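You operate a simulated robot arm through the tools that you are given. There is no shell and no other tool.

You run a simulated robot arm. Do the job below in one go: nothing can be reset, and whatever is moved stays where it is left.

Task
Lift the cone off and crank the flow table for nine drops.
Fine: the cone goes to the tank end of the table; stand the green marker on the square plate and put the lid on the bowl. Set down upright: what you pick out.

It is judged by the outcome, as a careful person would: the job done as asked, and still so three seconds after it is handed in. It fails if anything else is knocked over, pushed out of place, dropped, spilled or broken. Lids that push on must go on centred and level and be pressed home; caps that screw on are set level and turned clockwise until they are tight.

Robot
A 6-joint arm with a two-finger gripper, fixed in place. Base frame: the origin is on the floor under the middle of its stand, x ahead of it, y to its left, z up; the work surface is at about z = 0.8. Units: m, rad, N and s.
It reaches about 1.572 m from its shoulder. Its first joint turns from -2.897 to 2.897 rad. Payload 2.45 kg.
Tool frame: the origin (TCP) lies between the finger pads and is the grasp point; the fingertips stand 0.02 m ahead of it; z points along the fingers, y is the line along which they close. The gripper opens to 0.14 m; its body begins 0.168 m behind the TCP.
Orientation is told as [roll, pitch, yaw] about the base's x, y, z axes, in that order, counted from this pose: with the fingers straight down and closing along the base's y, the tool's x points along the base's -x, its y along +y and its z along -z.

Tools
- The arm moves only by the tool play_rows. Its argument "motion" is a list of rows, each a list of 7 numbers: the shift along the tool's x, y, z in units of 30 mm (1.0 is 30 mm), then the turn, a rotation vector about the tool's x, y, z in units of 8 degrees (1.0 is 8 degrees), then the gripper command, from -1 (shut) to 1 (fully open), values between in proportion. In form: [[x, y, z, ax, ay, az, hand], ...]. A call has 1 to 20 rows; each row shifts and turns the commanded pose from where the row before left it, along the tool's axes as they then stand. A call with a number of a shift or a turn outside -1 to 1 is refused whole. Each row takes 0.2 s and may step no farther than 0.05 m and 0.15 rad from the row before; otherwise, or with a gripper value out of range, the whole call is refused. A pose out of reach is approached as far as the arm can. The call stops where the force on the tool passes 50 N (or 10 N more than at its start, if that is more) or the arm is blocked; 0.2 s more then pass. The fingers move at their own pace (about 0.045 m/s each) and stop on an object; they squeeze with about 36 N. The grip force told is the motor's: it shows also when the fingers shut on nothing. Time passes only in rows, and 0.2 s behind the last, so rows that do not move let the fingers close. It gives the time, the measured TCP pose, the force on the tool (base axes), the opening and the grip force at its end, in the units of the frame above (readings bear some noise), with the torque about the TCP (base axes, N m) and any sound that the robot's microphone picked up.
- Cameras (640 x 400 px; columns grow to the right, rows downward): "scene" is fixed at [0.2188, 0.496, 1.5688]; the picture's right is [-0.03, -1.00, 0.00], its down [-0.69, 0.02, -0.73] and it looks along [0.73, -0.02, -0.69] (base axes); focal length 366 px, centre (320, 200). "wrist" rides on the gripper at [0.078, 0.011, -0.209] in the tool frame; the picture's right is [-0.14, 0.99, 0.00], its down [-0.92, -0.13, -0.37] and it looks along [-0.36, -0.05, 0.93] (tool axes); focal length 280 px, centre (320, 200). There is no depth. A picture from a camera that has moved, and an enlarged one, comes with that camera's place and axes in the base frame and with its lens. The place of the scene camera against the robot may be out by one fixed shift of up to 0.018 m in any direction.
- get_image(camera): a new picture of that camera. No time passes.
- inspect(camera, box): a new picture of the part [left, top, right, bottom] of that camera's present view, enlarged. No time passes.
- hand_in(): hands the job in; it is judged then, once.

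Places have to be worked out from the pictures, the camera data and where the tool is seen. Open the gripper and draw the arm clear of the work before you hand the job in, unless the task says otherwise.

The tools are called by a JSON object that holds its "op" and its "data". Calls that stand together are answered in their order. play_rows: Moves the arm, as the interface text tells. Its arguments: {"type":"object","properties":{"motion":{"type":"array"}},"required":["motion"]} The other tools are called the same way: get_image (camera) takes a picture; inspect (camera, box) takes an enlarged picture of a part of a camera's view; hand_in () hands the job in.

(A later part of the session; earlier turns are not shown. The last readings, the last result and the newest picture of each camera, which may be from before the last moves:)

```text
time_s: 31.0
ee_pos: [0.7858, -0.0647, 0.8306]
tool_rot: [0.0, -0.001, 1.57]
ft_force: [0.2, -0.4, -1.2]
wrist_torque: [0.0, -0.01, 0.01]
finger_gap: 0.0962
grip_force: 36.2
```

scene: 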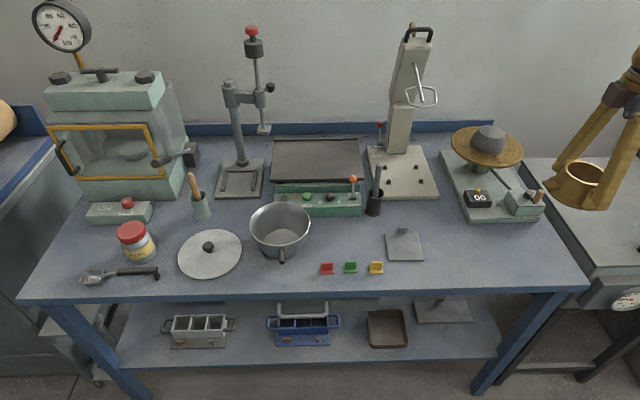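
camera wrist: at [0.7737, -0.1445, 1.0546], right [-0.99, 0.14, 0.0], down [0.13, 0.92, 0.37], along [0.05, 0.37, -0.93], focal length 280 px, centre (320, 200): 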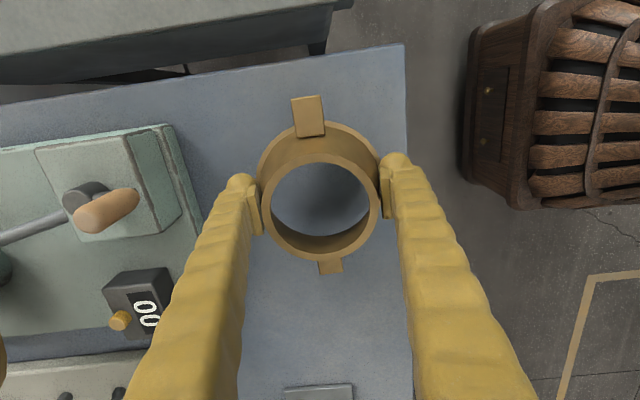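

{"op": "play_rows", "data": {"motion": [[0, 0, 0.06, 0, 0, 0, -1], [0, 0, 0, 0, 0, 0, -1]]}}

{"op": "inspect", "data": {"camera": "scene", "box": [500, 200, 580, 280]}}

```text
time_s: 31.6
ee_pos: [0.7847, -0.0653, 0.829]
tool_rot: [0.001, 0.001, 1.571]
ft_force: [0.4, 0.8, -2.2]
wrist_torque: [-0.01, 0.03, 0.0]
finger_gap: 0.096
grip_force: 35.8
```

```text
5.00 times, centred on (540, 240) of scene
camera zoom: at [0.2188, 0.496, 1.5688], right [-0.03, -1.0, 0.0], down [-0.69, 0.02, -0.73], along [0.73, -0.02, -0.69], focal length 1832 px, centre (-780, 0)
```

zoom: 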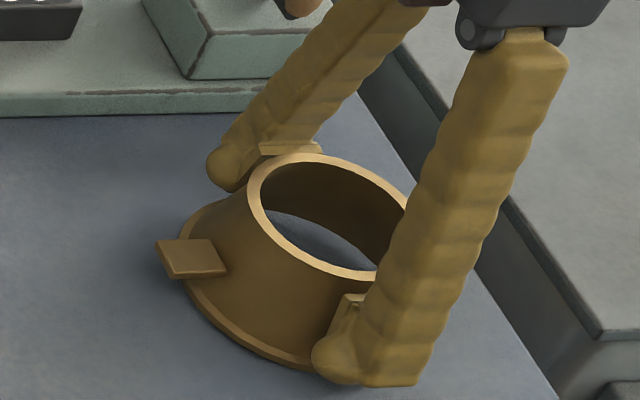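

Still carrying the weight; the bench must be slightly lower. Continue in small steps.

{"op": "play_rows", "data": {"motion": [[0, 0, 0.07, 0, 0, 0, -1], [0, 0, 0, 0, 0, 0, -1]]}}

{"op": "play_rows", "data": {"motion": [[0, 0, 0.07, 0, 0, 0, -1], [0, 0, 0, 0, 0, 0, -1]]}}

```text
time_s: 32.2
ee_pos: [0.7845, -0.0653, 0.8287]
tool_rot: [0.002, 0.0, 1.571]
ft_force: [-0.7, -0.6, -3.2]
wrist_torque: [-0.01, 0.03, -0.01]
finger_gap: 0.096
grip_force: 35.5
```

```text
time_s: 32.8
ee_pos: [0.7848, -0.0653, 0.8255]
tool_rot: [0.0, 0.0, 1.571]
ft_force: [-0.9, 0.1, -1.5]
wrist_torque: [0.01, 0.0, -0.03]
finger_gap: 0.0959
grip_force: 35.4
```

{"op": "play_rows", "data": {"motion": [[0, 0, 0.07, 0, 0, 0, -1], [0, 0, 0, 0, 0, 0, -1]]}}

{"op": "inspect", "data": {"camera": "scene", "box": [500, 200, 580, 280]}}

```text
time_s: 33.4
ee_pos: [0.7846, -0.0656, 0.8224]
tool_rot: [-0.001, 0.0, 1.571]
ft_force: [0.1, 0.0, -1.3]
wrist_torque: [-0.01, 0.03, -0.02]
finger_gap: 0.0958
grip_force: 36.1
```

```text
5.00 times, centred on (540, 240) of scene
camera zoom: at [0.2188, 0.496, 1.5688], right [-0.03, -1.0, 0.0], down [-0.69, 0.02, -0.73], along [0.73, -0.02, -0.69], focal length 1832 px, centre (-780, 0)
```

zoom: 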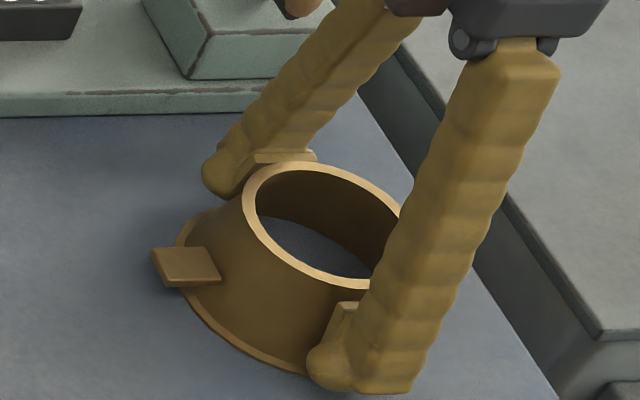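

{"op": "play_rows", "data": {"motion": [[0, 0, 0.05, 0, 0, 0, -1], [0, 0, 0, 0, 0, 0, -1]]}}

{"op": "play_rows", "data": {"motion": [[0, 0, 0.05, 0, 0, 0, -1], [0, 0, 0, 0, 0, 0, -1]]}}

{"op": "get_image", "data": {"camera": "wrist"}}

{"op": "inspect", "data": {"camera": "scene", "box": [500, 200, 580, 280]}}

```text
time_s: 34.0
ee_pos: [0.785, -0.0666, 0.8227]
tool_rot: [-0.004, 0.0, 1.57]
ft_force: [-3.7, -2.5, 19.2]
wrist_torque: [0.01, 0.29, -0.03]
finger_gap: 0.0957
grip_force: 36.7
```

```text
time_s: 34.6
ee_pos: [0.7846, -0.0646, 0.8206]
tool_rot: [-0.001, 0.001, 1.571]
ft_force: [-6.5, -6.8, 42.4]
wrist_torque: [-0.11, 0.28, 0.03]
finger_gap: 0.0968
grip_force: 36.2
```

```text
taken
camera wrist: at [0.7734, -0.1437, 1.0293], right [-0.99, 0.14, 0.0], down [0.13, 0.92, 0.37], along [0.05, 0.36, -0.93], focal length 280 px, centre (320, 200)
```

wrist: 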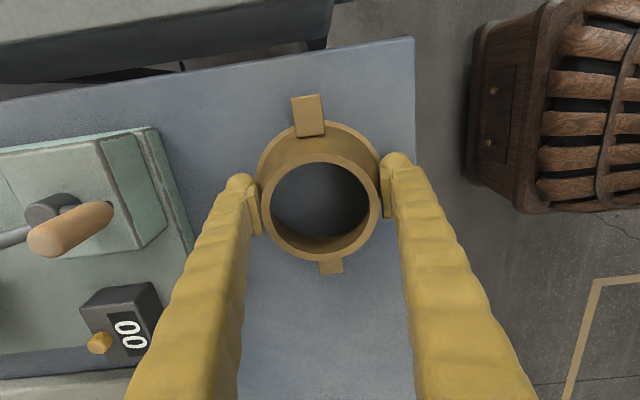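

```text
5.00 times, centred on (540, 240) of scene
camera zoom: at [0.2188, 0.496, 1.5688], right [-0.03, -1.0, 0.0], down [-0.69, 0.02, -0.73], along [0.73, -0.02, -0.69], focal length 1832 px, centre (-780, 0)
```

zoom: 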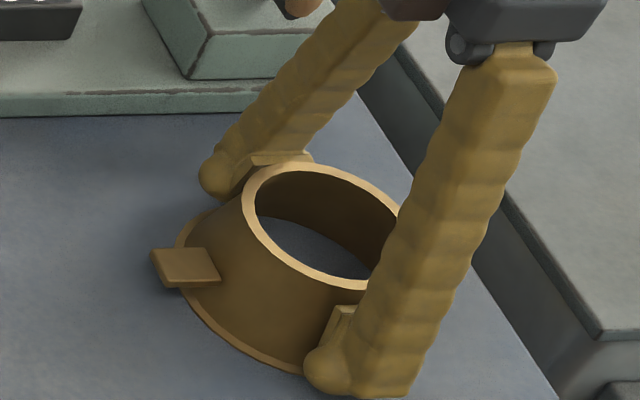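

Firm contact now (≈42 N), the cone is standing on the bench. I back off about 2 mm to relieve the load, then open the jaws modestly (to ~0.112 m).

{"op": "play_rows", "data": {"motion": [[0, 0, -0.06, 0, 0, 0, -1], [0, 0, 0, 0, 0, 0, -1], [0, 0, 0, 0, 0, 0, 0.6], [0, 0, 0, 0, 0, 0, 0.6], [0, 0, 0, 0, 0, 0, 0.6], [0, 0, 0, 0, 0, 0, 0.6]]}}

{"op": "get_image", "data": {"camera": "wrist"}}

{"op": "inspect", "data": {"camera": "scene", "box": [500, 200, 580, 280]}}

```text
time_s: 36.0
ee_pos: [0.7846, -0.066, 0.8213]
tool_rot: [-0.002, 0.001, 1.571]
ft_force: [0.1, 0.9, 0.1]
wrist_torque: [0.01, 0.01, -0.02]
finger_gap: 0.1119
grip_force: 0.0
```

```text
taken
camera wrist: at [0.7734, -0.1437, 1.0297], right [-0.99, 0.14, 0.0], down [0.13, 0.92, 0.37], along [0.05, 0.37, -0.93], focal length 280 px, centre (320, 200)
```

wrist: 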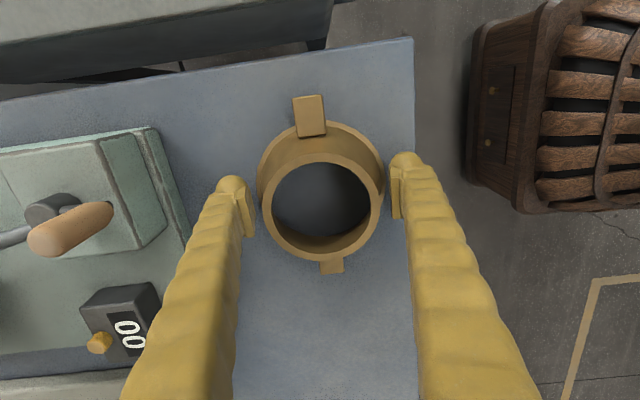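

```text
5.00 times, centred on (540, 240) of scene
camera zoom: at [0.2188, 0.496, 1.5688], right [-0.03, -1.0, 0.0], down [-0.69, 0.02, -0.73], along [0.73, -0.02, -0.69], focal length 1832 px, centre (-780, 0)
```

zoom: 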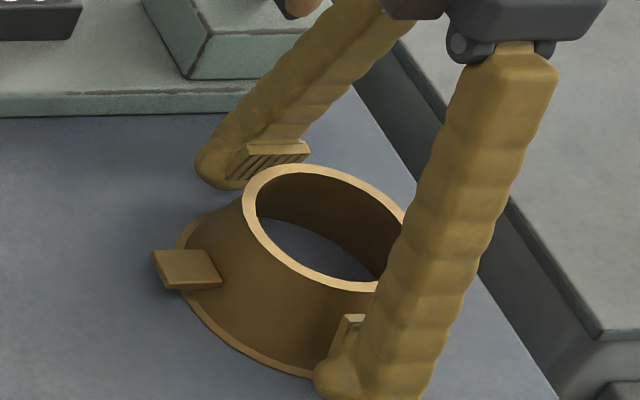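

Released; the cone stands upright on the bench with both fingers free. I raise straight up well clear.

{"op": "play_rows", "data": {"motion": [[0, 0, -0.3, 0, 0, 0, 0.6], [0, 0, -0.6, 0, 0, 0, 0.6], [0, 0, -1, 0, 0, 0, 0.6], [0, 0, -1, 0, 0, 0, 0.6], [0, 0, -1, 0, 0, 0, 0.6], [0, 0, -1, 0, 0, 0, 0.6], [0, 0, -1, 0, 0, 0, 0.6], [0, 0, -1, 0, 0, 0, 0.6], [0, 0, -1, 0, 0, 0, 0.6], [0, 0, -0.6, 0, 0, 0, 0.6], [0, 0, 0, 0, 0, 0, 0.6]]}}

{"op": "get_image", "data": {"camera": "wrist"}}

{"op": "get_image", "data": {"camera": "scene"}}

```text
time_s: 38.4
ee_pos: [0.7864, -0.0634, 1.076]
tool_rot: [0.0, -0.002, 1.571]
ft_force: [-0.1, -0.3, -0.7]
wrist_torque: [0.01, 0.03, 0.04]
finger_gap: 0.1119
grip_force: 0.0
```

```text
taken
camera wrist: at [0.7747, -0.1418, 1.285], right [-0.99, 0.14, 0.0], down [0.13, 0.92, 0.37], along [0.05, 0.36, -0.93], focal length 280 px, centre (320, 200)
```

wrist: 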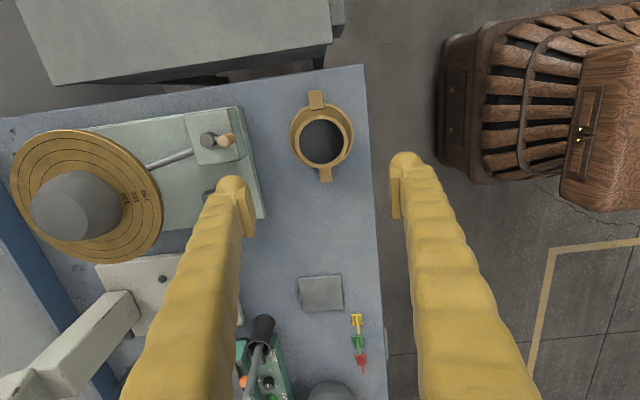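

```text
taken
```

scene: 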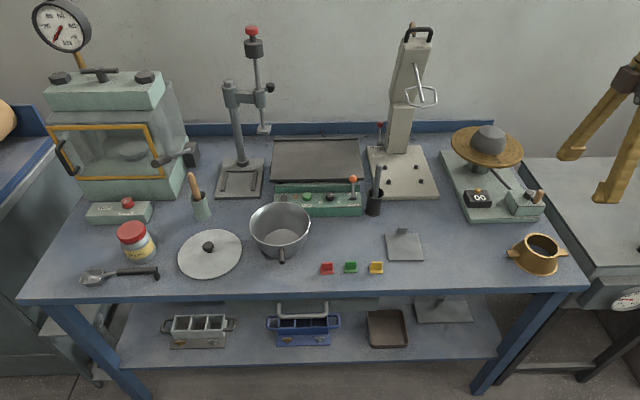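

The cone is standing upright at the tank end, the mortar still sits on the flow table. Next I turn the tool back to 0° yaw (closing along y) and study the crank from here.

{"op": "play_rows", "data": {"motion": [[0, 0, 0, 0, 0, 0.9375, 0.6], [0, 0, 0, 0, 0, 0.9375, 0.6], [0, 0, 0, 0, 0, 0.9375, 0.6], [0, 0, 0, 0, 0, 0.9375, 0.6], [0, 0, 0, 0, 0, 0.9375, 0.6], [0, 0, 0, 0, 0, 0.9375, 0.6], [0, 0, 0, 0, 0, 0.9375, 0.6], [0, 0, 0, 0, 0, 0.9375, 0.6], [0, 0, 0, 0, 0, 0.9375, 0.6], [0, 0, 0, 0, 0, 0.9375, 0.6], [0, 0, 0, 0, 0, 0.9375, 0.6], [0, 0, 0, 0, 0, 0.9375, 0.6], [0, 0, 0, 0, 0, 0, 0.6]]}}

{"op": "get_image", "data": {"camera": "wrist"}}

{"op": "inspect", "data": {"camera": "wrist", "box": [220, 150, 400, 300]}}

{"op": "inspect", "data": {"camera": "scene", "box": [500, 180, 560, 220]}}

```text
time_s: 41.2
ee_pos: [0.7862, -0.0677, 1.0775]
tool_rot: [-0.001, 0.0, 0.0]
ft_force: [-0.4, 0.4, 0.7]
wrist_torque: [0.01, 0.0, -0.04]
finger_gap: 0.1119
grip_force: 0.0
```

```text
taken
camera wrist: at [0.7074, -0.0557, 1.2852], right [0.14, 0.99, 0.0], down [0.92, -0.13, 0.37], along [0.36, -0.05, -0.93], focal length 280 px, centre (320, 200)
```

wrist: 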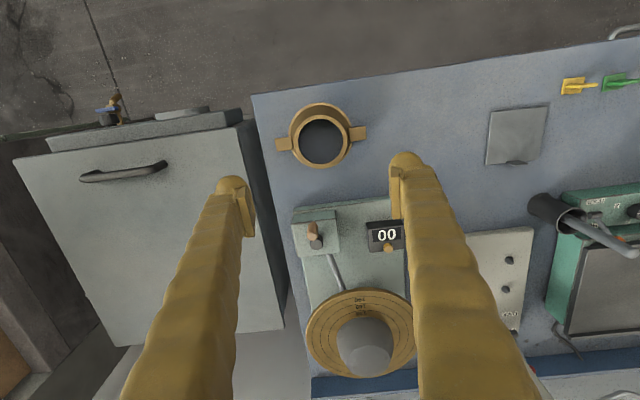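

```text
2.67 times, centred on (310, 225) of wrist
camera zoom: at [0.7074, -0.0557, 1.2852], right [0.14, 0.99, 0.0], down [0.92, -0.13, 0.37], along [0.36, -0.05, -0.93], focal length 748 px, centre (347, 133)
```

zoom: 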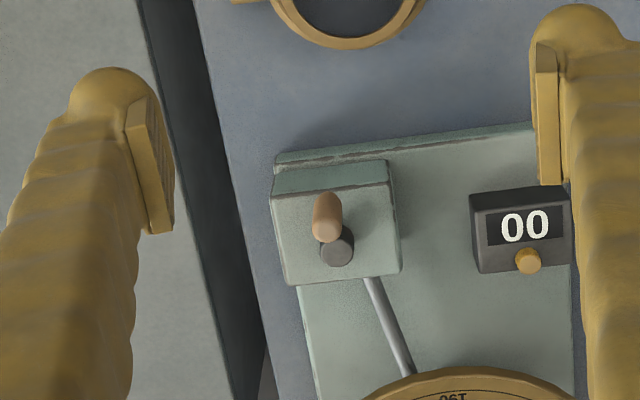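

```text
10.00 times, centred on (530, 200) of scene
camera zoom: at [0.2188, 0.496, 1.5688], right [-0.03, -1.0, 0.0], down [-0.69, 0.02, -0.73], along [0.73, -0.02, -0.69], focal length 3665 px, centre (-1780, 200)
```

zoom: 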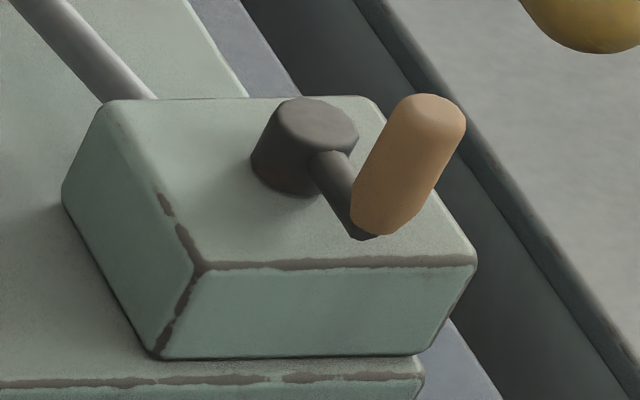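

The crank resolves consistently across three views: hub axis ≈(0.943, -0.0955), hub top z≈0.874; handle axis ≈(0.9075, -0.0955), handle top z≈0.915, radius ≈35.5 mm. I position above the handle with a partly closed gripper and check.

{"op": "play_rows", "data": {"motion": [[-0.81, -0.184, 0, 0, 0, 0, -0.1], [-0.81, -0.184, 0.2, 0, 0, 0, -0.1], [-0.81, -0.184, 0.4, 0, 0, 0, -0.1], [-0.81, -0.184, 0.6, 0, 0, 0, -0.1], [-0.81, -0.184, 0.8, 0, 0, 0, -0.1], [0, 0, 0.6, 0, 0, 0, -0.1], [0, 0, 0, 0, 0, 0, -0.1]]}}

{"op": "get_image", "data": {"camera": "wrist"}}

{"op": "inspect", "data": {"camera": "scene", "box": [470, 120, 590, 220]}}

```text
time_s: 42.8
ee_pos: [0.9062, -0.0944, 0.9994]
tool_rot: [0.0, 0.0, -0.001]
ft_force: [0.1, -0.1, -0.5]
wrist_torque: [0.02, 0.0, -0.02]
finger_gap: 0.063
grip_force: 0.0
```

```text
taken
camera wrist: at [0.8285, -0.0836, 1.2071], right [0.14, 0.99, 0.0], down [0.92, -0.13, 0.37], along [0.37, -0.05, -0.93], focal length 280 px, centre (320, 200)
```

wrist: 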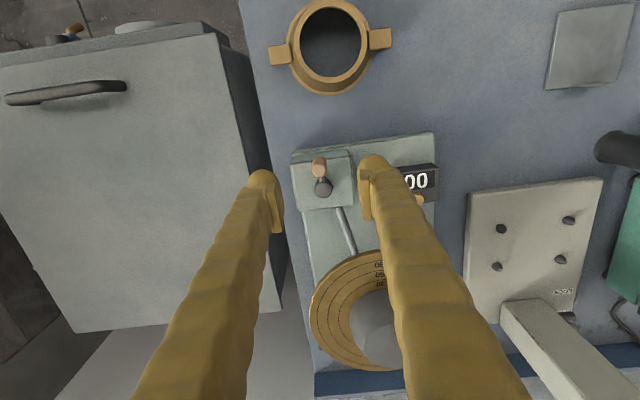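

```text
4.00 times, centred on (530, 170) of scene
camera zoom: at [0.2188, 0.496, 1.5688], right [-0.03, -1.0, 0.0], down [-0.69, 0.02, -0.73], along [0.73, -0.02, -0.69], focal length 1466 px, centre (-520, 320)
```

zoom: 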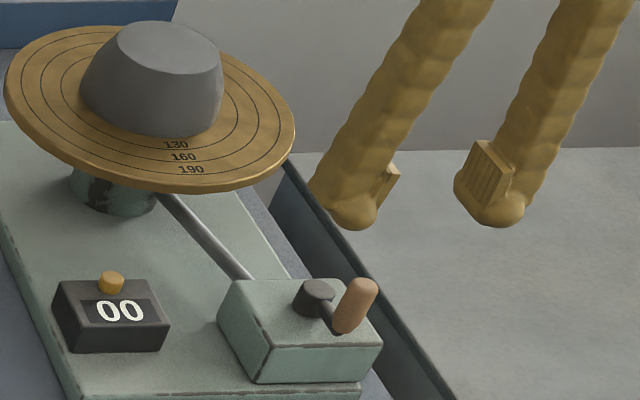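

{"op": "inspect", "data": {"camera": "wrist", "box": [240, 130, 400, 230]}}

```text
4.00 times, centred on (320, 180) of wrist
camera zoom: at [0.8285, -0.0836, 1.2071], right [0.14, 0.99, 0.0], down [0.92, -0.13, 0.37], along [0.37, -0.05, -0.93], focal length 1122 px, centre (320, 280)
```

zoom: 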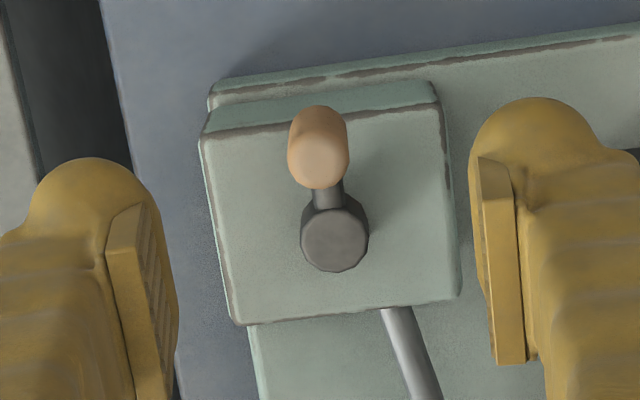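

Handle top reads ≈(0.9085, -0.0955), hub ≈(0.9445, -0.0955). Before descending I check the height of the tank lid next to the crank, since a finger will swing toward it.

{"op": "inspect", "data": {"camera": "wrist", "box": [190, 0, 310, 80]}}

{"op": "inspect", "data": {"camera": "scene", "box": [540, 220, 640, 300]}}

{"op": "inspect", "data": {"camera": "wrist", "box": [230, 220, 330, 380]}}

{"op": "inspect", "data": {"camera": "scene", "box": [490, 130, 570, 190]}}

```text
5.00 times, centred on (250, 40) of wrist
camera zoom: at [0.8285, -0.0836, 1.2071], right [0.14, 0.99, 0.0], down [0.92, -0.13, 0.37], along [0.37, -0.05, -0.93], focal length 1402 px, centre (670, 1000)
```

zoom: 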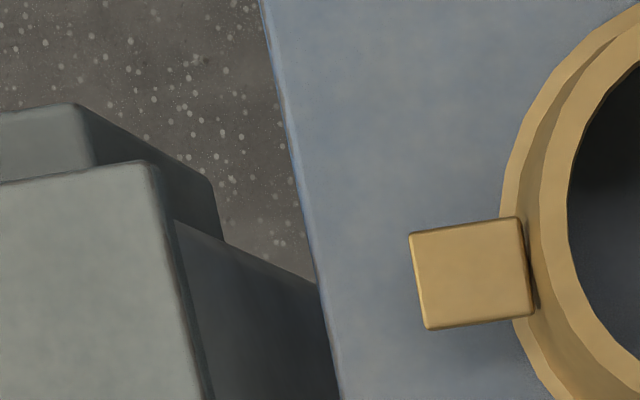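

```text
5.00 times, centred on (590, 260) of scene
camera zoom: at [0.2188, 0.496, 1.5688], right [-0.03, -1.0, 0.0], down [-0.69, 0.02, -0.73], along [0.73, -0.02, -0.69], focal length 1832 px, centre (-1030, -100)
```

zoom: 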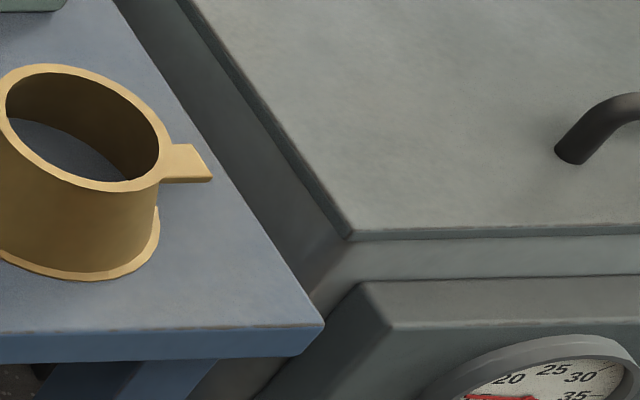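

```text
2.50 times, centred on (280, 300) of wrist
camera zoom: at [0.8285, -0.0836, 1.2071], right [0.14, 0.99, 0.0], down [0.92, -0.13, 0.37], along [0.37, -0.05, -0.93], focal length 701 px, centre (420, -50)
```

zoom: 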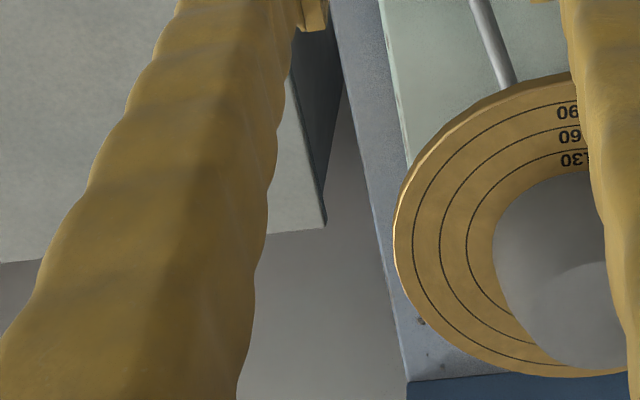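

```text
6.67 times, centred on (530, 160) of scene
camera zoom: at [0.2188, 0.496, 1.5688], right [-0.03, -1.0, 0.0], down [-0.69, 0.02, -0.73], along [0.73, -0.02, -0.69], focal length 2443 px, centre (-1080, 467)
```

zoom: 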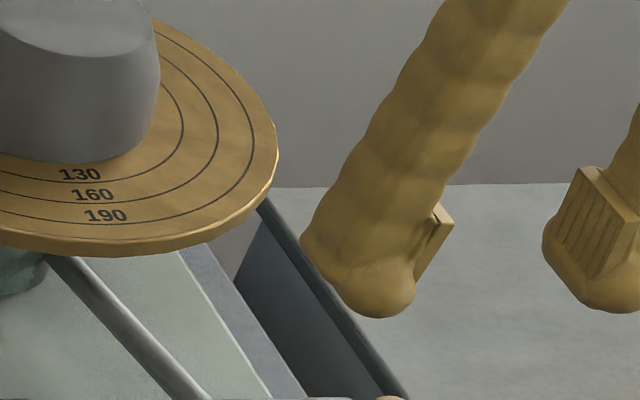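

The tank lid is at about bench height (z≈0.79), so it's no obstacle at z≥0.88. I descend over the handle to TCP z≈0.902 (tips above the hub top) and close gently.

{"op": "play_rows", "data": {"motion": [[-0.08, -0.035, 0.6, 0, 0, 0, -0.1], [0, 0, 0.8, 0, 0, 0, -0.1], [0, 0, 0.8, 0, 0, 0, -0.1], [0, 0, 0.6, 0, 0, 0, -0.1], [0, 0, 0.4, 0, 0, 0, -0.1], [0, 0, 0, 0, 0, 0, -0.1]]}}

{"op": "get_image", "data": {"camera": "wrist"}}

{"op": "inspect", "data": {"camera": "scene", "box": [490, 150, 570, 220]}}

```text
time_s: 44.2
ee_pos: [0.9095, -0.0931, 0.9025]
tool_rot: [-0.001, 0.002, 0.0]
ft_force: [0.0, 0.0, -0.3]
wrist_torque: [-0.02, 0.03, 0.0]
finger_gap: 0.063
grip_force: 0.0
```

```text
taken
camera wrist: at [0.8312, -0.0828, 1.1113], right [0.14, 0.99, 0.0], down [0.92, -0.13, 0.37], along [0.36, -0.05, -0.93], focal length 280 px, centre (320, 200)
```

wrist: 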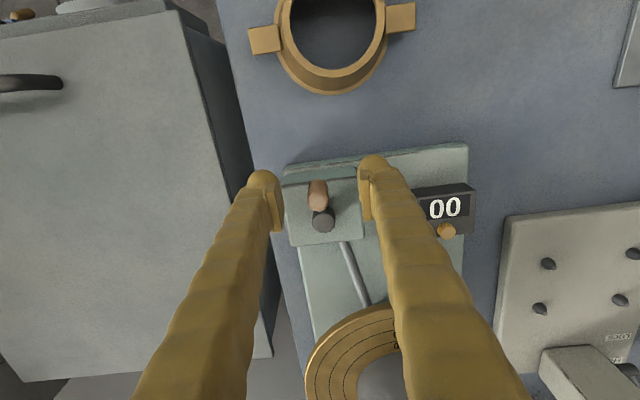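

```text
5.71 times, centred on (530, 185) of scene
camera zoom: at [0.2188, 0.496, 1.5688], right [-0.03, -1.0, 0.0], down [-0.69, 0.02, -0.73], along [0.73, -0.02, -0.69], focal length 2094 px, centre (-880, 286)
```

zoom: 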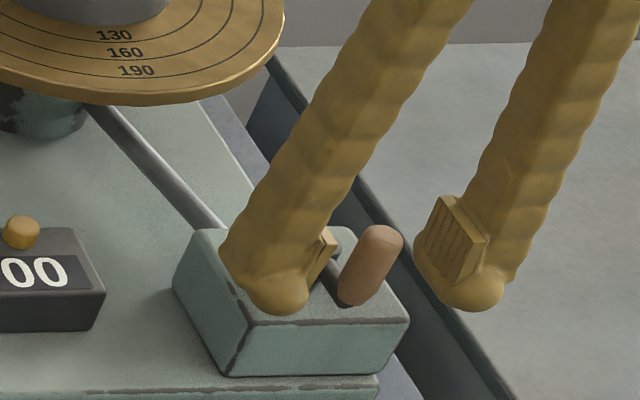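

{"op": "inspect", "data": {"camera": "wrist", "box": [260, 150, 390, 250]}}

```text
4.00 times, centred on (325, 200) of wrist
camera zoom: at [0.8312, -0.0828, 1.1113], right [0.14, 0.99, 0.0], down [0.92, -0.13, 0.37], along [0.36, -0.05, -0.93], focal length 1122 px, centre (300, 200)
```

zoom: 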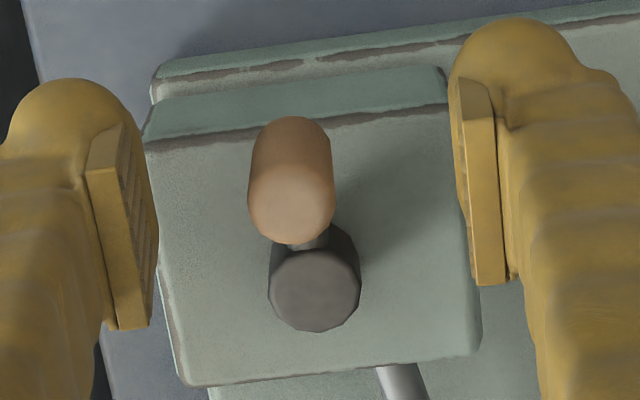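

The handle axis is at ≈(0.909, -0.0957), practically under the TCP. Closing on the handle.

{"op": "play_rows", "data": {"motion": [[0, -0.05, 0, 0, 0, 0, -0.3], [0, 0, 0, 0, 0, 0, -0.6], [0, 0, 0, 0, 0, 0, -1], [0, 0, 0, 0, 0, 0, -1], [0, 0, 0, 0, 0, 0, -1]]}}

{"op": "inspect", "data": {"camera": "wrist", "box": [220, 120, 480, 280]}}

{"op": "inspect", "data": {"camera": "scene", "box": [490, 150, 570, 220]}}

```text
time_s: 45.4
ee_pos: [0.9097, -0.0958, 0.903]
tool_rot: [0.001, 0.0, -0.002]
ft_force: [-1.1, -2.0, -1.1]
wrist_torque: [0.02, -0.01, 0.01]
finger_gap: 0.0158
grip_force: 41.6
```

```text
2.46 times, centred on (350, 200) of wrist
camera zoom: at [0.8306, -0.0852, 1.1114], right [0.14, 0.99, 0.0], down [0.92, -0.13, 0.37], along [0.36, -0.05, -0.93], focal length 690 px, centre (246, 200)
```

zoom: 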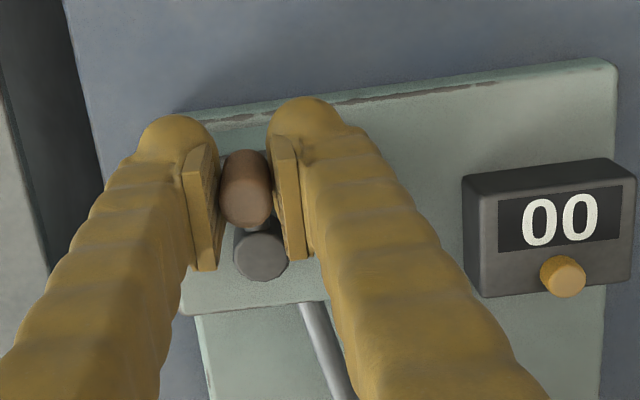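

```text
5.71 times, centred on (530, 185) of scene
camera zoom: at [0.2188, 0.496, 1.5688], right [-0.03, -1.0, 0.0], down [-0.69, 0.02, -0.73], along [0.73, -0.02, -0.69], focal length 2094 px, centre (-880, 286)
```

zoom: 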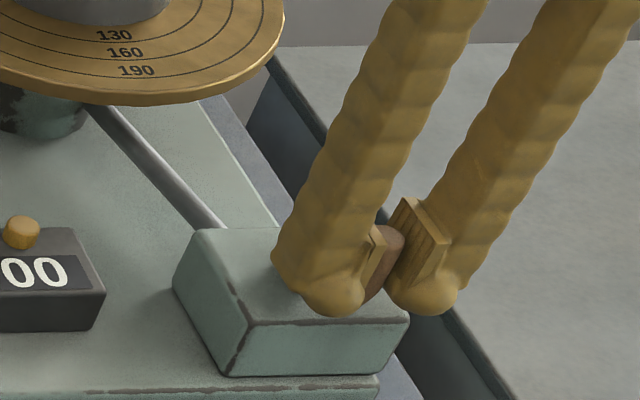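

The handle (16 mm) is held at ≈(0.9095, -0.0957). I start turning clockwise (seen from above) around the hub with R≈36 mm, beginning with a short arc to check forces.

{"op": "play_rows", "data": {"motion": [[-0.0587, 0.3708, 0, 0, 0, 0, -1], [-0.1704, 0.3345, 0, 0, 0, 0, -1]]}}

{"op": "inspect", "data": {"camera": "wrist", "box": [220, 120, 480, 280]}}

```text
time_s: 46.0
ee_pos: [0.9157, -0.0752, 0.9032]
tool_rot: [0.001, -0.001, -0.001]
ft_force: [-1.5, -6.8, 4.3]
wrist_torque: [-0.11, 0.05, -0.19]
finger_gap: 0.0157
grip_force: 41.3
```

```text
2.46 times, centred on (350, 200) of wrist
camera zoom: at [0.8368, -0.0644, 1.1113], right [0.14, 0.99, 0.0], down [0.92, -0.13, 0.37], along [0.37, -0.05, -0.93], focal length 690 px, centre (246, 200)
```

zoom: 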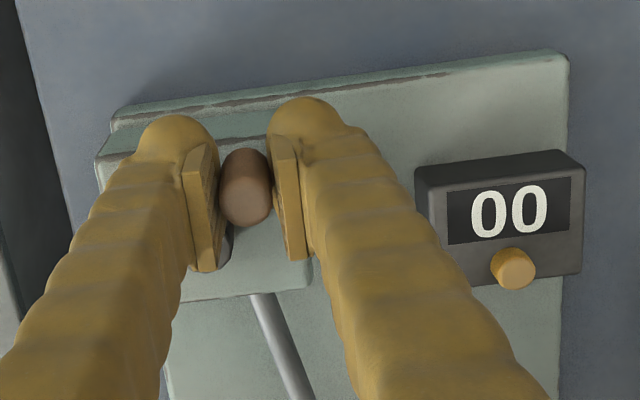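

The crank turns with about 7 N of resistance and the handle stays in the pads. Continuing to the 90° point.

{"op": "play_rows", "data": {"motion": [[-0.2655, 0.2655, 0, 0, 0, 0, -1], [-0.3345, 0.1704, 0, 0, 0, 0, -1], [-0.3708, 0.0587, 0, 0, 0, 0, -1]]}}

{"op": "inspect", "data": {"camera": "wrist", "box": [220, 120, 480, 280]}}

```text
time_s: 46.8
ee_pos: [0.9451, -0.0598, 0.9027]
tool_rot: [0.0, 0.001, 0.0]
ft_force: [-7.6, 8.3, 11.9]
wrist_torque: [0.1, 0.13, -0.25]
finger_gap: 0.0158
grip_force: 41.9
```

```text
2.46 times, centred on (350, 200) of wrist
camera zoom: at [0.8664, -0.0489, 1.111], right [0.14, 0.99, 0.0], down [0.92, -0.13, 0.37], along [0.37, -0.05, -0.93], focal length 690 px, centre (246, 200)
```

zoom: 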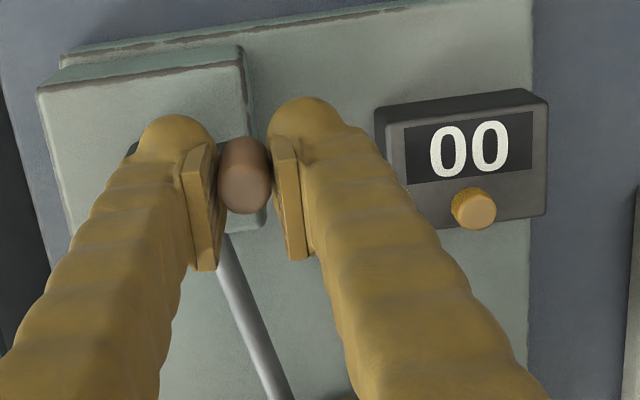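

Forces are modest, but there is +12 N upward; I check whether a fingertip is riding on the hub.

{"op": "inspect", "data": {"camera": "scene", "box": [490, 150, 570, 220]}}

{"op": "play_rows", "data": {"motion": [[0, 0, 0, 0, 0, 0, -1], [0, 0, 0, 0, 0, 0, -1]]}}

```text
5.71 times, centred on (530, 185) of scene
camera zoom: at [0.2188, 0.496, 1.5688], right [-0.03, -1.0, 0.0], down [-0.69, 0.02, -0.73], along [0.73, -0.02, -0.69], focal length 2094 px, centre (-880, 286)
```

zoom: 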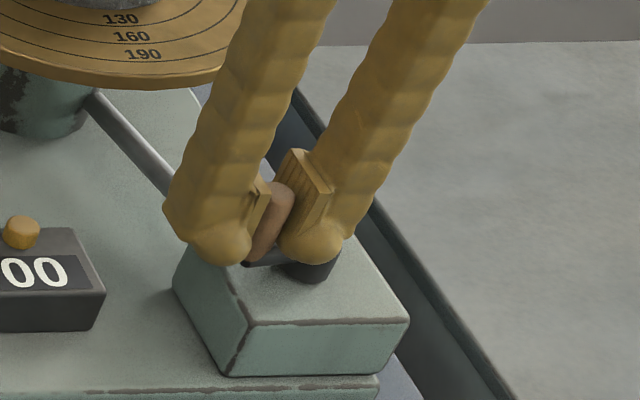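

```text
time_s: 47.4
ee_pos: [0.9447, -0.0595, 0.9023]
tool_rot: [0.0, 0.0, 0.002]
ft_force: [-6.5, 25.0, 19.1]
wrist_torque: [0.3, 0.35, -0.19]
finger_gap: 0.0159
grip_force: 42.3
```

The force is growing (25 N sideways, 19 N up): the right fingertip is touching the hub. I loosen the jaws slightly, raise 7 mm and re-grip the upper part of the handle.

{"op": "play_rows", "data": {"motion": [[0, 0, 0, 0, 0, 0, -0.68], [0, 0, -0.12, 0, 0, 0, -0.68], [0, 0, -0.12, 0, 0, 0, -0.68], [0, 0, 0, 0, 0, 0, -0.68]]}}

{"op": "inspect", "data": {"camera": "wrist", "box": [220, 120, 480, 280]}}

{"op": "inspect", "data": {"camera": "scene", "box": [490, 150, 570, 220]}}

```text
time_s: 48.4
ee_pos: [0.9454, -0.0612, 0.9093]
tool_rot: [0.0, -0.001, -0.001]
ft_force: [-0.3, -0.1, -0.2]
wrist_torque: [-0.05, -0.03, 0.06]
finger_gap: 0.0223
grip_force: 0.1
```

```text
2.46 times, centred on (350, 200) of wrist
camera zoom: at [0.8671, -0.0507, 1.1173], right [0.14, 0.99, 0.0], down [0.92, -0.13, 0.37], along [0.36, -0.05, -0.93], focal length 690 px, centre (246, 200)
```

zoom: 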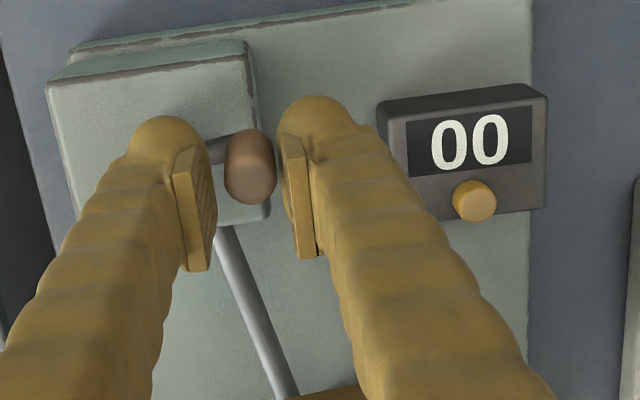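

```text
5.71 times, centred on (530, 185) of scene
camera zoom: at [0.2188, 0.496, 1.5688], right [-0.03, -1.0, 0.0], down [-0.69, 0.02, -0.73], along [0.73, -0.02, -0.69], focal length 2094 px, centre (-880, 286)
```

zoom: 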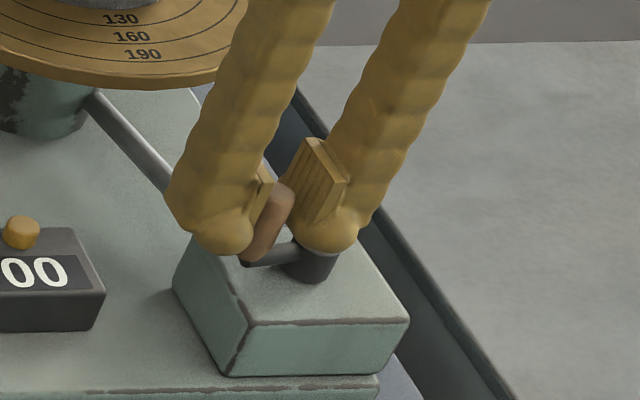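

With a fixed tool orientation the rotating handle creeps along the pads in x, so gripping it is a poor way to crank. I'll instead use the closed fingers as a peg that pushes the handle around from behind, tips kept just above the hub: release, rise, close, and move to behind the handle.

{"op": "play_rows", "data": {"motion": [[0, 0, 0, 0, 0, 0, -0.2], [0, 0, 0, 0, 0, 0, -0.2], [0, 0, -0.5, 0, 0, 0, -0.2], [0, 0, -0.6, 0, 0, 0, -0.2], [0, 0, -0.6, 0, 0, 0, -0.2], [0.43, -0.52, 0, 0, 0, 0, -0.6], [0.43, -0.52, 0, 0, 0, 0, -1], [0.43, -0.52, 0, 0, 0, 0, -1], [0, 0, 0, 0, 0, 0, -1]]}}

{"op": "inspect", "data": {"camera": "wrist", "box": [200, 100, 460, 260]}}

{"op": "inspect", "data": {"camera": "scene", "box": [490, 150, 570, 220]}}

```text
time_s: 50.4
ee_pos: [0.9051, -0.1067, 0.9615]
tool_rot: [0.001, 0.0, 0.0]
ft_force: [-0.9, -0.1, -0.4]
wrist_torque: [-0.03, -0.01, -0.02]
finger_gap: 0.0
grip_force: 24.0
```

```text
2.46 times, centred on (330, 180) of wrist
camera zoom: at [0.8275, -0.0955, 1.1689], right [0.14, 0.99, 0.0], down [0.92, -0.13, 0.37], along [0.37, -0.05, -0.93], focal length 690 px, centre (295, 249)
```

zoom: 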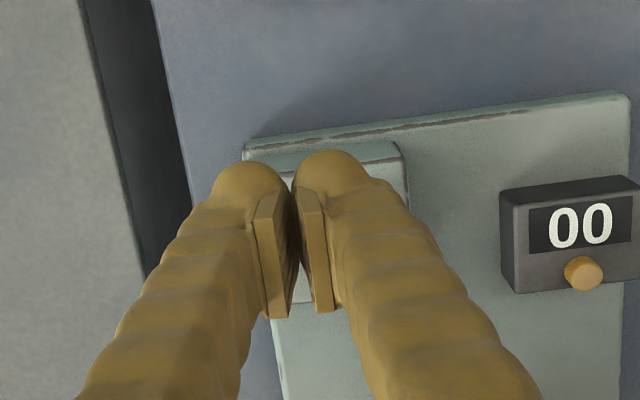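

```text
5.71 times, centred on (530, 185) of scene
camera zoom: at [0.2188, 0.496, 1.5688], right [-0.03, -1.0, 0.0], down [-0.69, 0.02, -0.73], along [0.73, -0.02, -0.69], focal length 2094 px, centre (-880, 286)
```

zoom: 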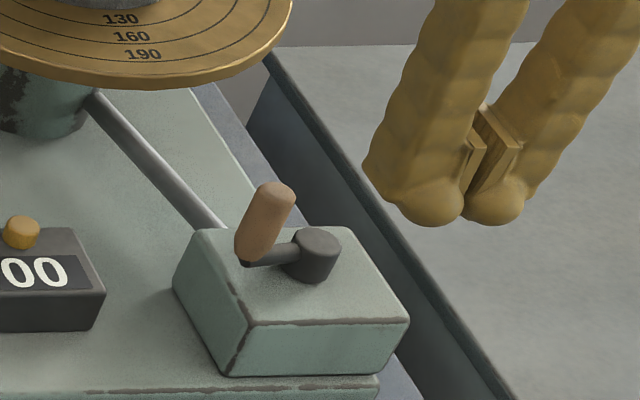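

The handle now points to +y with the table raised; the closed fingers are behind it. I descend to the pushing height (tips ≈0.889, above the hub).

{"op": "play_rows", "data": {"motion": [[0, 0, 0.6, 0, 0, 0, -1], [0, 0, 0.6, 0, 0, 0, -1], [0, 0, 0.53, 0, 0, 0, -1], [0, 0, 0, 0, 0, 0, -1]]}}

{"op": "inspect", "data": {"camera": "wrist", "box": [200, 100, 460, 260]}}

{"op": "inspect", "data": {"camera": "scene", "box": [490, 150, 570, 220]}}

```text
time_s: 51.4
ee_pos: [0.9063, -0.1095, 0.9076]
tool_rot: [0.0, 0.001, 0.0]
ft_force: [0.2, -0.4, -0.4]
wrist_torque: [0.0, 0.01, -0.02]
finger_gap: 0.0
grip_force: 29.3
```

```text
2.46 times, centred on (330, 180) of wrist
camera zoom: at [0.8282, -0.0981, 1.117], right [0.14, 0.99, 0.0], down [0.92, -0.13, 0.37], along [0.36, -0.05, -0.93], focal length 690 px, centre (295, 249)
```

zoom: 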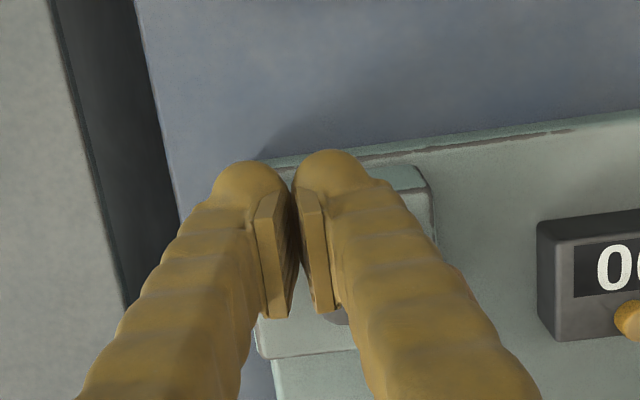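

```text
5.71 times, centred on (530, 185) of scene
camera zoom: at [0.2188, 0.496, 1.5688], right [-0.03, -1.0, 0.0], down [-0.69, 0.02, -0.73], along [0.73, -0.02, -0.69], focal length 2094 px, centre (-880, 286)
```

zoom: 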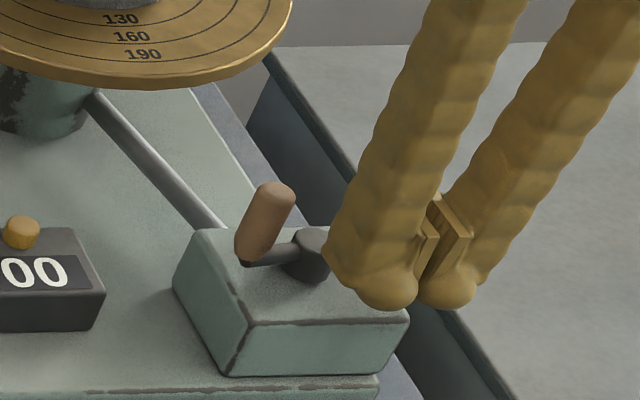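

No contact yet; the peg is behind the handle. I start pushing clockwise on a 40 mm circle around the hub, first about 90° of tool travel.

{"op": "play_rows", "data": {"motion": [[0.0653, 0.412, -0.03, 0, 0, 0, -1], [-0.0653, 0.412, 0, 0, 0, 0, -1], [-0.1894, 0.3717, 0, 0, 0, 0, -1], [-0.295, 0.295, 0, 0, 0, 0, -1], [-0.3717, 0.1894, 0, 0, 0, 0, -1]]}}

{"op": "inspect", "data": {"camera": "wrist", "box": [200, 100, 460, 260]}}

{"op": "inspect", "data": {"camera": "scene", "box": [450, 120, 570, 220]}}

```text
time_s: 52.6
ee_pos: [0.9328, -0.0573, 0.9106]
tool_rot: [0.002, 0.0, 0.0]
ft_force: [-2.0, -0.3, 0.1]
wrist_torque: [0.01, 0.03, -0.03]
finger_gap: 0.0
grip_force: 29.2
```

```text
2.46 times, centred on (330, 180) of wrist
camera zoom: at [0.8538, -0.0461, 1.1186], right [0.14, 0.99, 0.0], down [0.92, -0.13, 0.37], along [0.36, -0.05, -0.93], focal length 690 px, centre (295, 249)
```

zoom: 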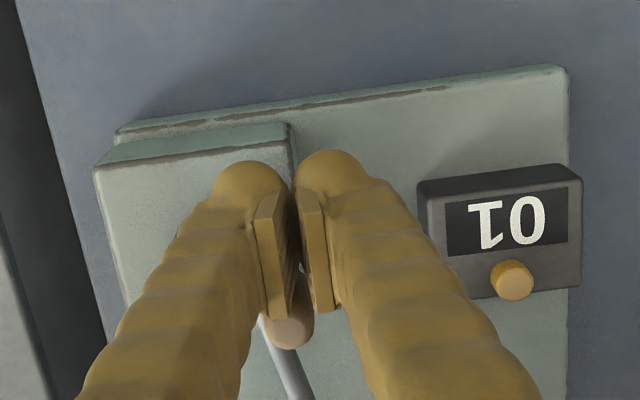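

```text
4.00 times, centred on (510, 170) of scene
camera zoom: at [0.2188, 0.496, 1.5688], right [-0.03, -1.0, 0.0], down [-0.69, 0.02, -0.73], along [0.73, -0.02, -0.69], focal length 1466 px, centre (-440, 320)
```

zoom: 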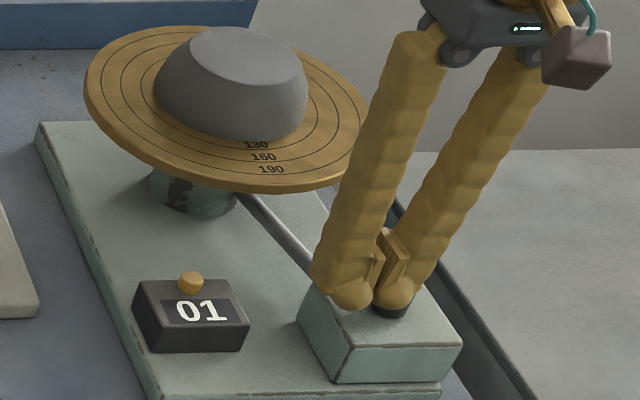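

The counter went to 01: one drop per revolution, just after the handle passes +y. I continue with half a turn to check forces on the far side.

{"op": "play_rows", "data": {"motion": [[-0.412, 0.0653, 0, 0, 0, 0, -1], [-0.412, -0.0653, 0, 0, 0, 0, -1], [-0.3717, -0.1894, 0, 0, 0, 0, -1], [-0.295, -0.295, 0, 0, 0, 0, -1], [-0.1894, -0.3717, 0, 0, 0, 0, -1], [-0.0653, -0.412, 0, 0, 0, 0, -1]]}}

{"op": "inspect", "data": {"camera": "wrist", "box": [200, 100, 460, 260]}}

{"op": "inspect", "data": {"camera": "scene", "box": [450, 120, 570, 220]}}

```text
time_s: 54.0
ee_pos: [0.9851, -0.0943, 0.912]
tool_rot: [-0.001, 0.0, 0.001]
ft_force: [-0.5, 0.3, 0.4]
wrist_torque: [-0.03, -0.02, -0.02]
finger_gap: 0.0
grip_force: 29.9
```

```text
2.46 times, centred on (330, 180) of wrist
camera zoom: at [0.9062, -0.0836, 1.1204], right [0.14, 0.99, 0.0], down [0.92, -0.13, 0.37], along [0.37, -0.05, -0.93], focal length 690 px, centre (295, 249)
```

zoom: 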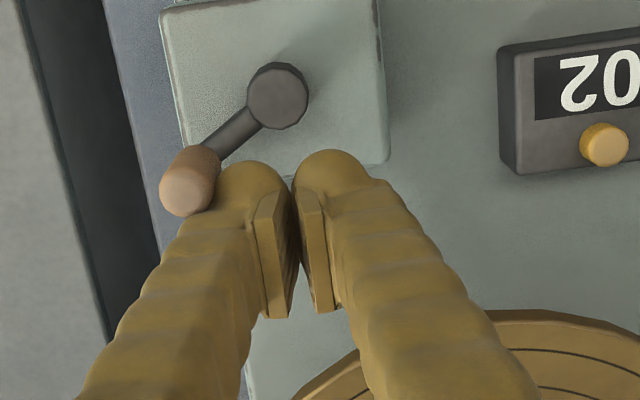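

```text
4.00 times, centred on (510, 170) of scene
camera zoom: at [0.2188, 0.496, 1.5688], right [-0.03, -1.0, 0.0], down [-0.69, 0.02, -0.73], along [0.73, -0.02, -0.69], focal length 1466 px, centre (-440, 320)
```

zoom: 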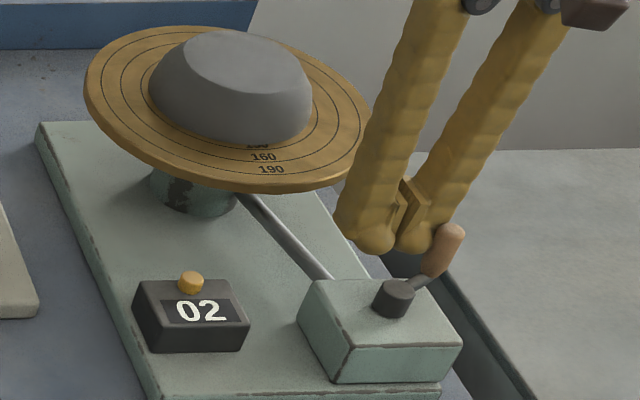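

The counter reads 02 already, so there is more than one drop per turn. I'll proceed in short arcs, reading the counter each time to learn the pattern.

{"op": "play_rows", "data": {"motion": [[0.0653, -0.412, 0, 0, 0, 0, -1], [0.1894, -0.3717, 0, 0, 0, 0, -1]]}}

{"op": "inspect", "data": {"camera": "scene", "box": [450, 120, 570, 220]}}

{"op": "play_rows", "data": {"motion": [[0.295, -0.295, 0, 0, 0, 0, -1], [0.3717, -0.1894, 0, 0, 0, 0, -1]]}}

{"op": "inspect", "data": {"camera": "scene", "box": [450, 120, 570, 220]}}

```text
time_s: 54.6
ee_pos: [0.9759, -0.1181, 0.9125]
tool_rot: [0.0, -0.001, 0.001]
ft_force: [0.3, -0.5, 0.1]
wrist_torque: [-0.02, -0.03, -0.01]
finger_gap: 0.0
grip_force: 29.5
```

```text
4.00 times, centred on (510, 170) of scene
camera zoom: at [0.2188, 0.496, 1.5688], right [-0.03, -1.0, 0.0], down [-0.69, 0.02, -0.73], along [0.73, -0.02, -0.69], focal length 1466 px, centre (-440, 320)
```

zoom: 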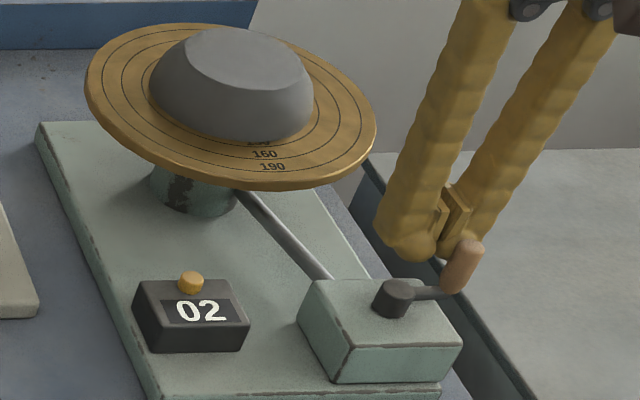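

```text
time_s: 55.2
ee_pos: [0.9556, -0.1344, 0.91]
tool_rot: [0.0, 0.0, 0.0]
ft_force: [0.4, -0.2, 0.4]
wrist_torque: [-0.05, -0.03, 0.01]
finger_gap: 0.0
grip_force: 29.3
```

```text
4.00 times, centred on (510, 170) of scene
camera zoom: at [0.2188, 0.496, 1.5688], right [-0.03, -1.0, 0.0], down [-0.69, 0.02, -0.73], along [0.73, -0.02, -0.69], focal length 1466 px, centre (-440, 320)
```

zoom: 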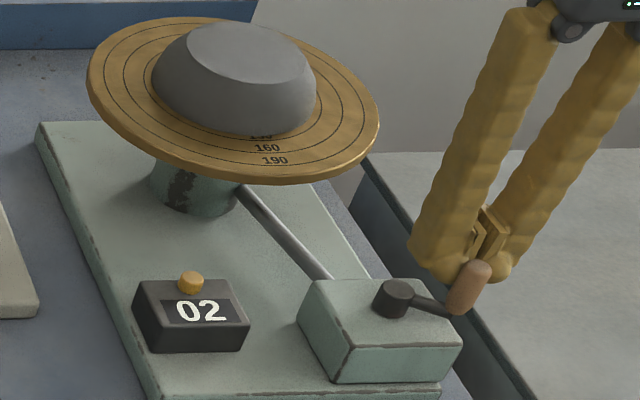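

The table is rising again with the handle around 295°; it looks like three drops per turn (about every 120°). Continuing in short arcs.

{"op": "play_rows", "data": {"motion": [[0.412, -0.0653, 0, 0, 0, 0, -1], [0.412, 0.0653, 0, 0, 0, 0, -1]]}}

{"op": "inspect", "data": {"camera": "scene", "box": [450, 120, 570, 220]}}

{"op": "play_rows", "data": {"motion": [[0.3717, 0.1894, 0, 0, 0, 0, -1], [0.295, 0.295, 0, 0, 0, 0, -1]]}}

{"op": "inspect", "data": {"camera": "scene", "box": [450, 120, 570, 220]}}

```text
time_s: 55.8
ee_pos: [0.933, -0.1303, 0.909]
tool_rot: [-0.001, -0.002, 0.0]
ft_force: [31.3, 12.0, -4.7]
wrist_torque: [0.0, -0.39, -0.93]
finger_gap: 0.0001
grip_force: 29.5
```

```text
4.00 times, centred on (510, 170) of scene
camera zoom: at [0.2188, 0.496, 1.5688], right [-0.03, -1.0, 0.0], down [-0.69, 0.02, -0.73], along [0.73, -0.02, -0.69], focal length 1466 px, centre (-440, 320)
```

zoom: 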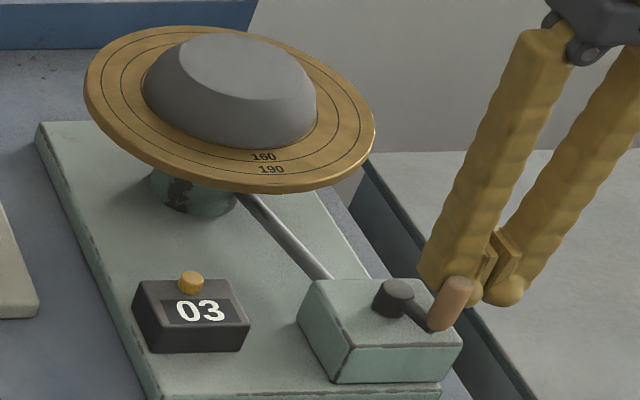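

```text
time_s: 56.1
ee_pos: [0.9333, -0.1296, 0.9106]
tool_rot: [0.0, -0.008, 0.0]
ft_force: [9.9, 3.5, -0.9]
wrist_torque: [-0.01, -0.07, -0.29]
finger_gap: 0.0
grip_force: 28.9
stopped in row 1: the force on the tool passed its limit at 70 N (the readings are from after the stop); the commanded pose is now the measured one
```

```text
4.00 times, centred on (510, 170) of scene
camera zoom: at [0.2188, 0.496, 1.5688], right [-0.03, -1.0, 0.0], down [-0.69, 0.02, -0.73], along [0.73, -0.02, -0.69], focal length 1466 px, centre (-440, 320)
```

zoom: 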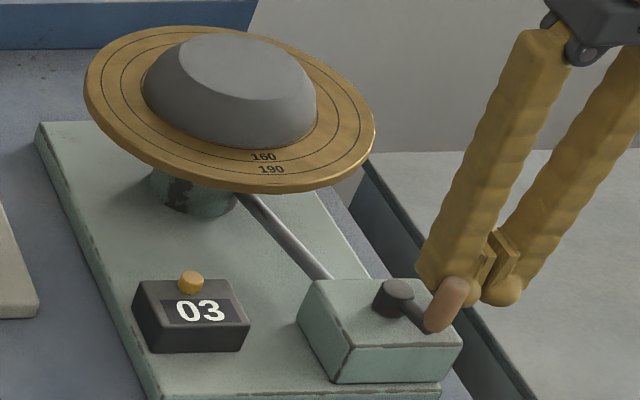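

Counter 03, but the push jammed here (70 N, stopped). I look at the contact from the wrist camera.

{"op": "inspect", "data": {"camera": "wrist", "box": [240, 120, 400, 240]}}

{"op": "inspect", "data": {"camera": "scene", "box": [510, 160, 570, 210]}}

```text
3.33 times, centred on (320, 180) of wrist
camera zoom: at [0.8525, -0.1186, 1.1182], right [0.14, 0.99, 0.0], down [0.92, -0.13, 0.38], along [0.37, -0.05, -0.93], focal length 935 px, centre (320, 267)
```

zoom: 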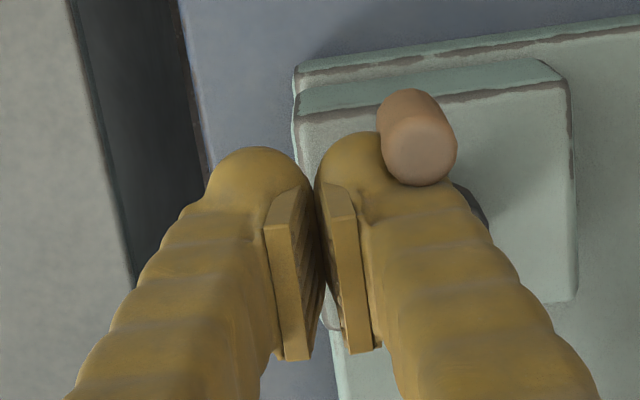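

```text
8.00 times, centred on (540, 185) of scene
camera zoom: at [0.2188, 0.496, 1.5688], right [-0.03, -1.0, 0.0], down [-0.69, 0.02, -0.73], along [0.73, -0.02, -0.69], focal length 2932 px, centre (-1440, 320)
```

zoom: 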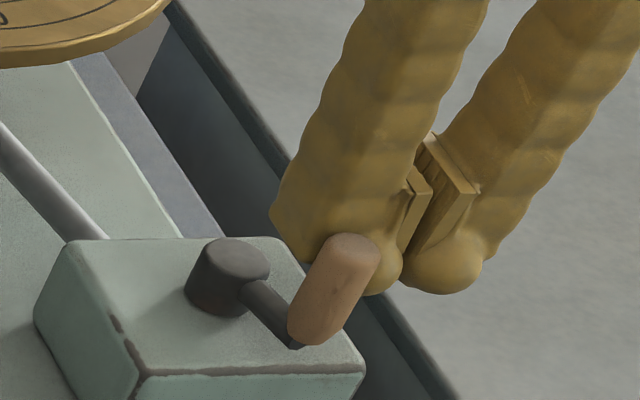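

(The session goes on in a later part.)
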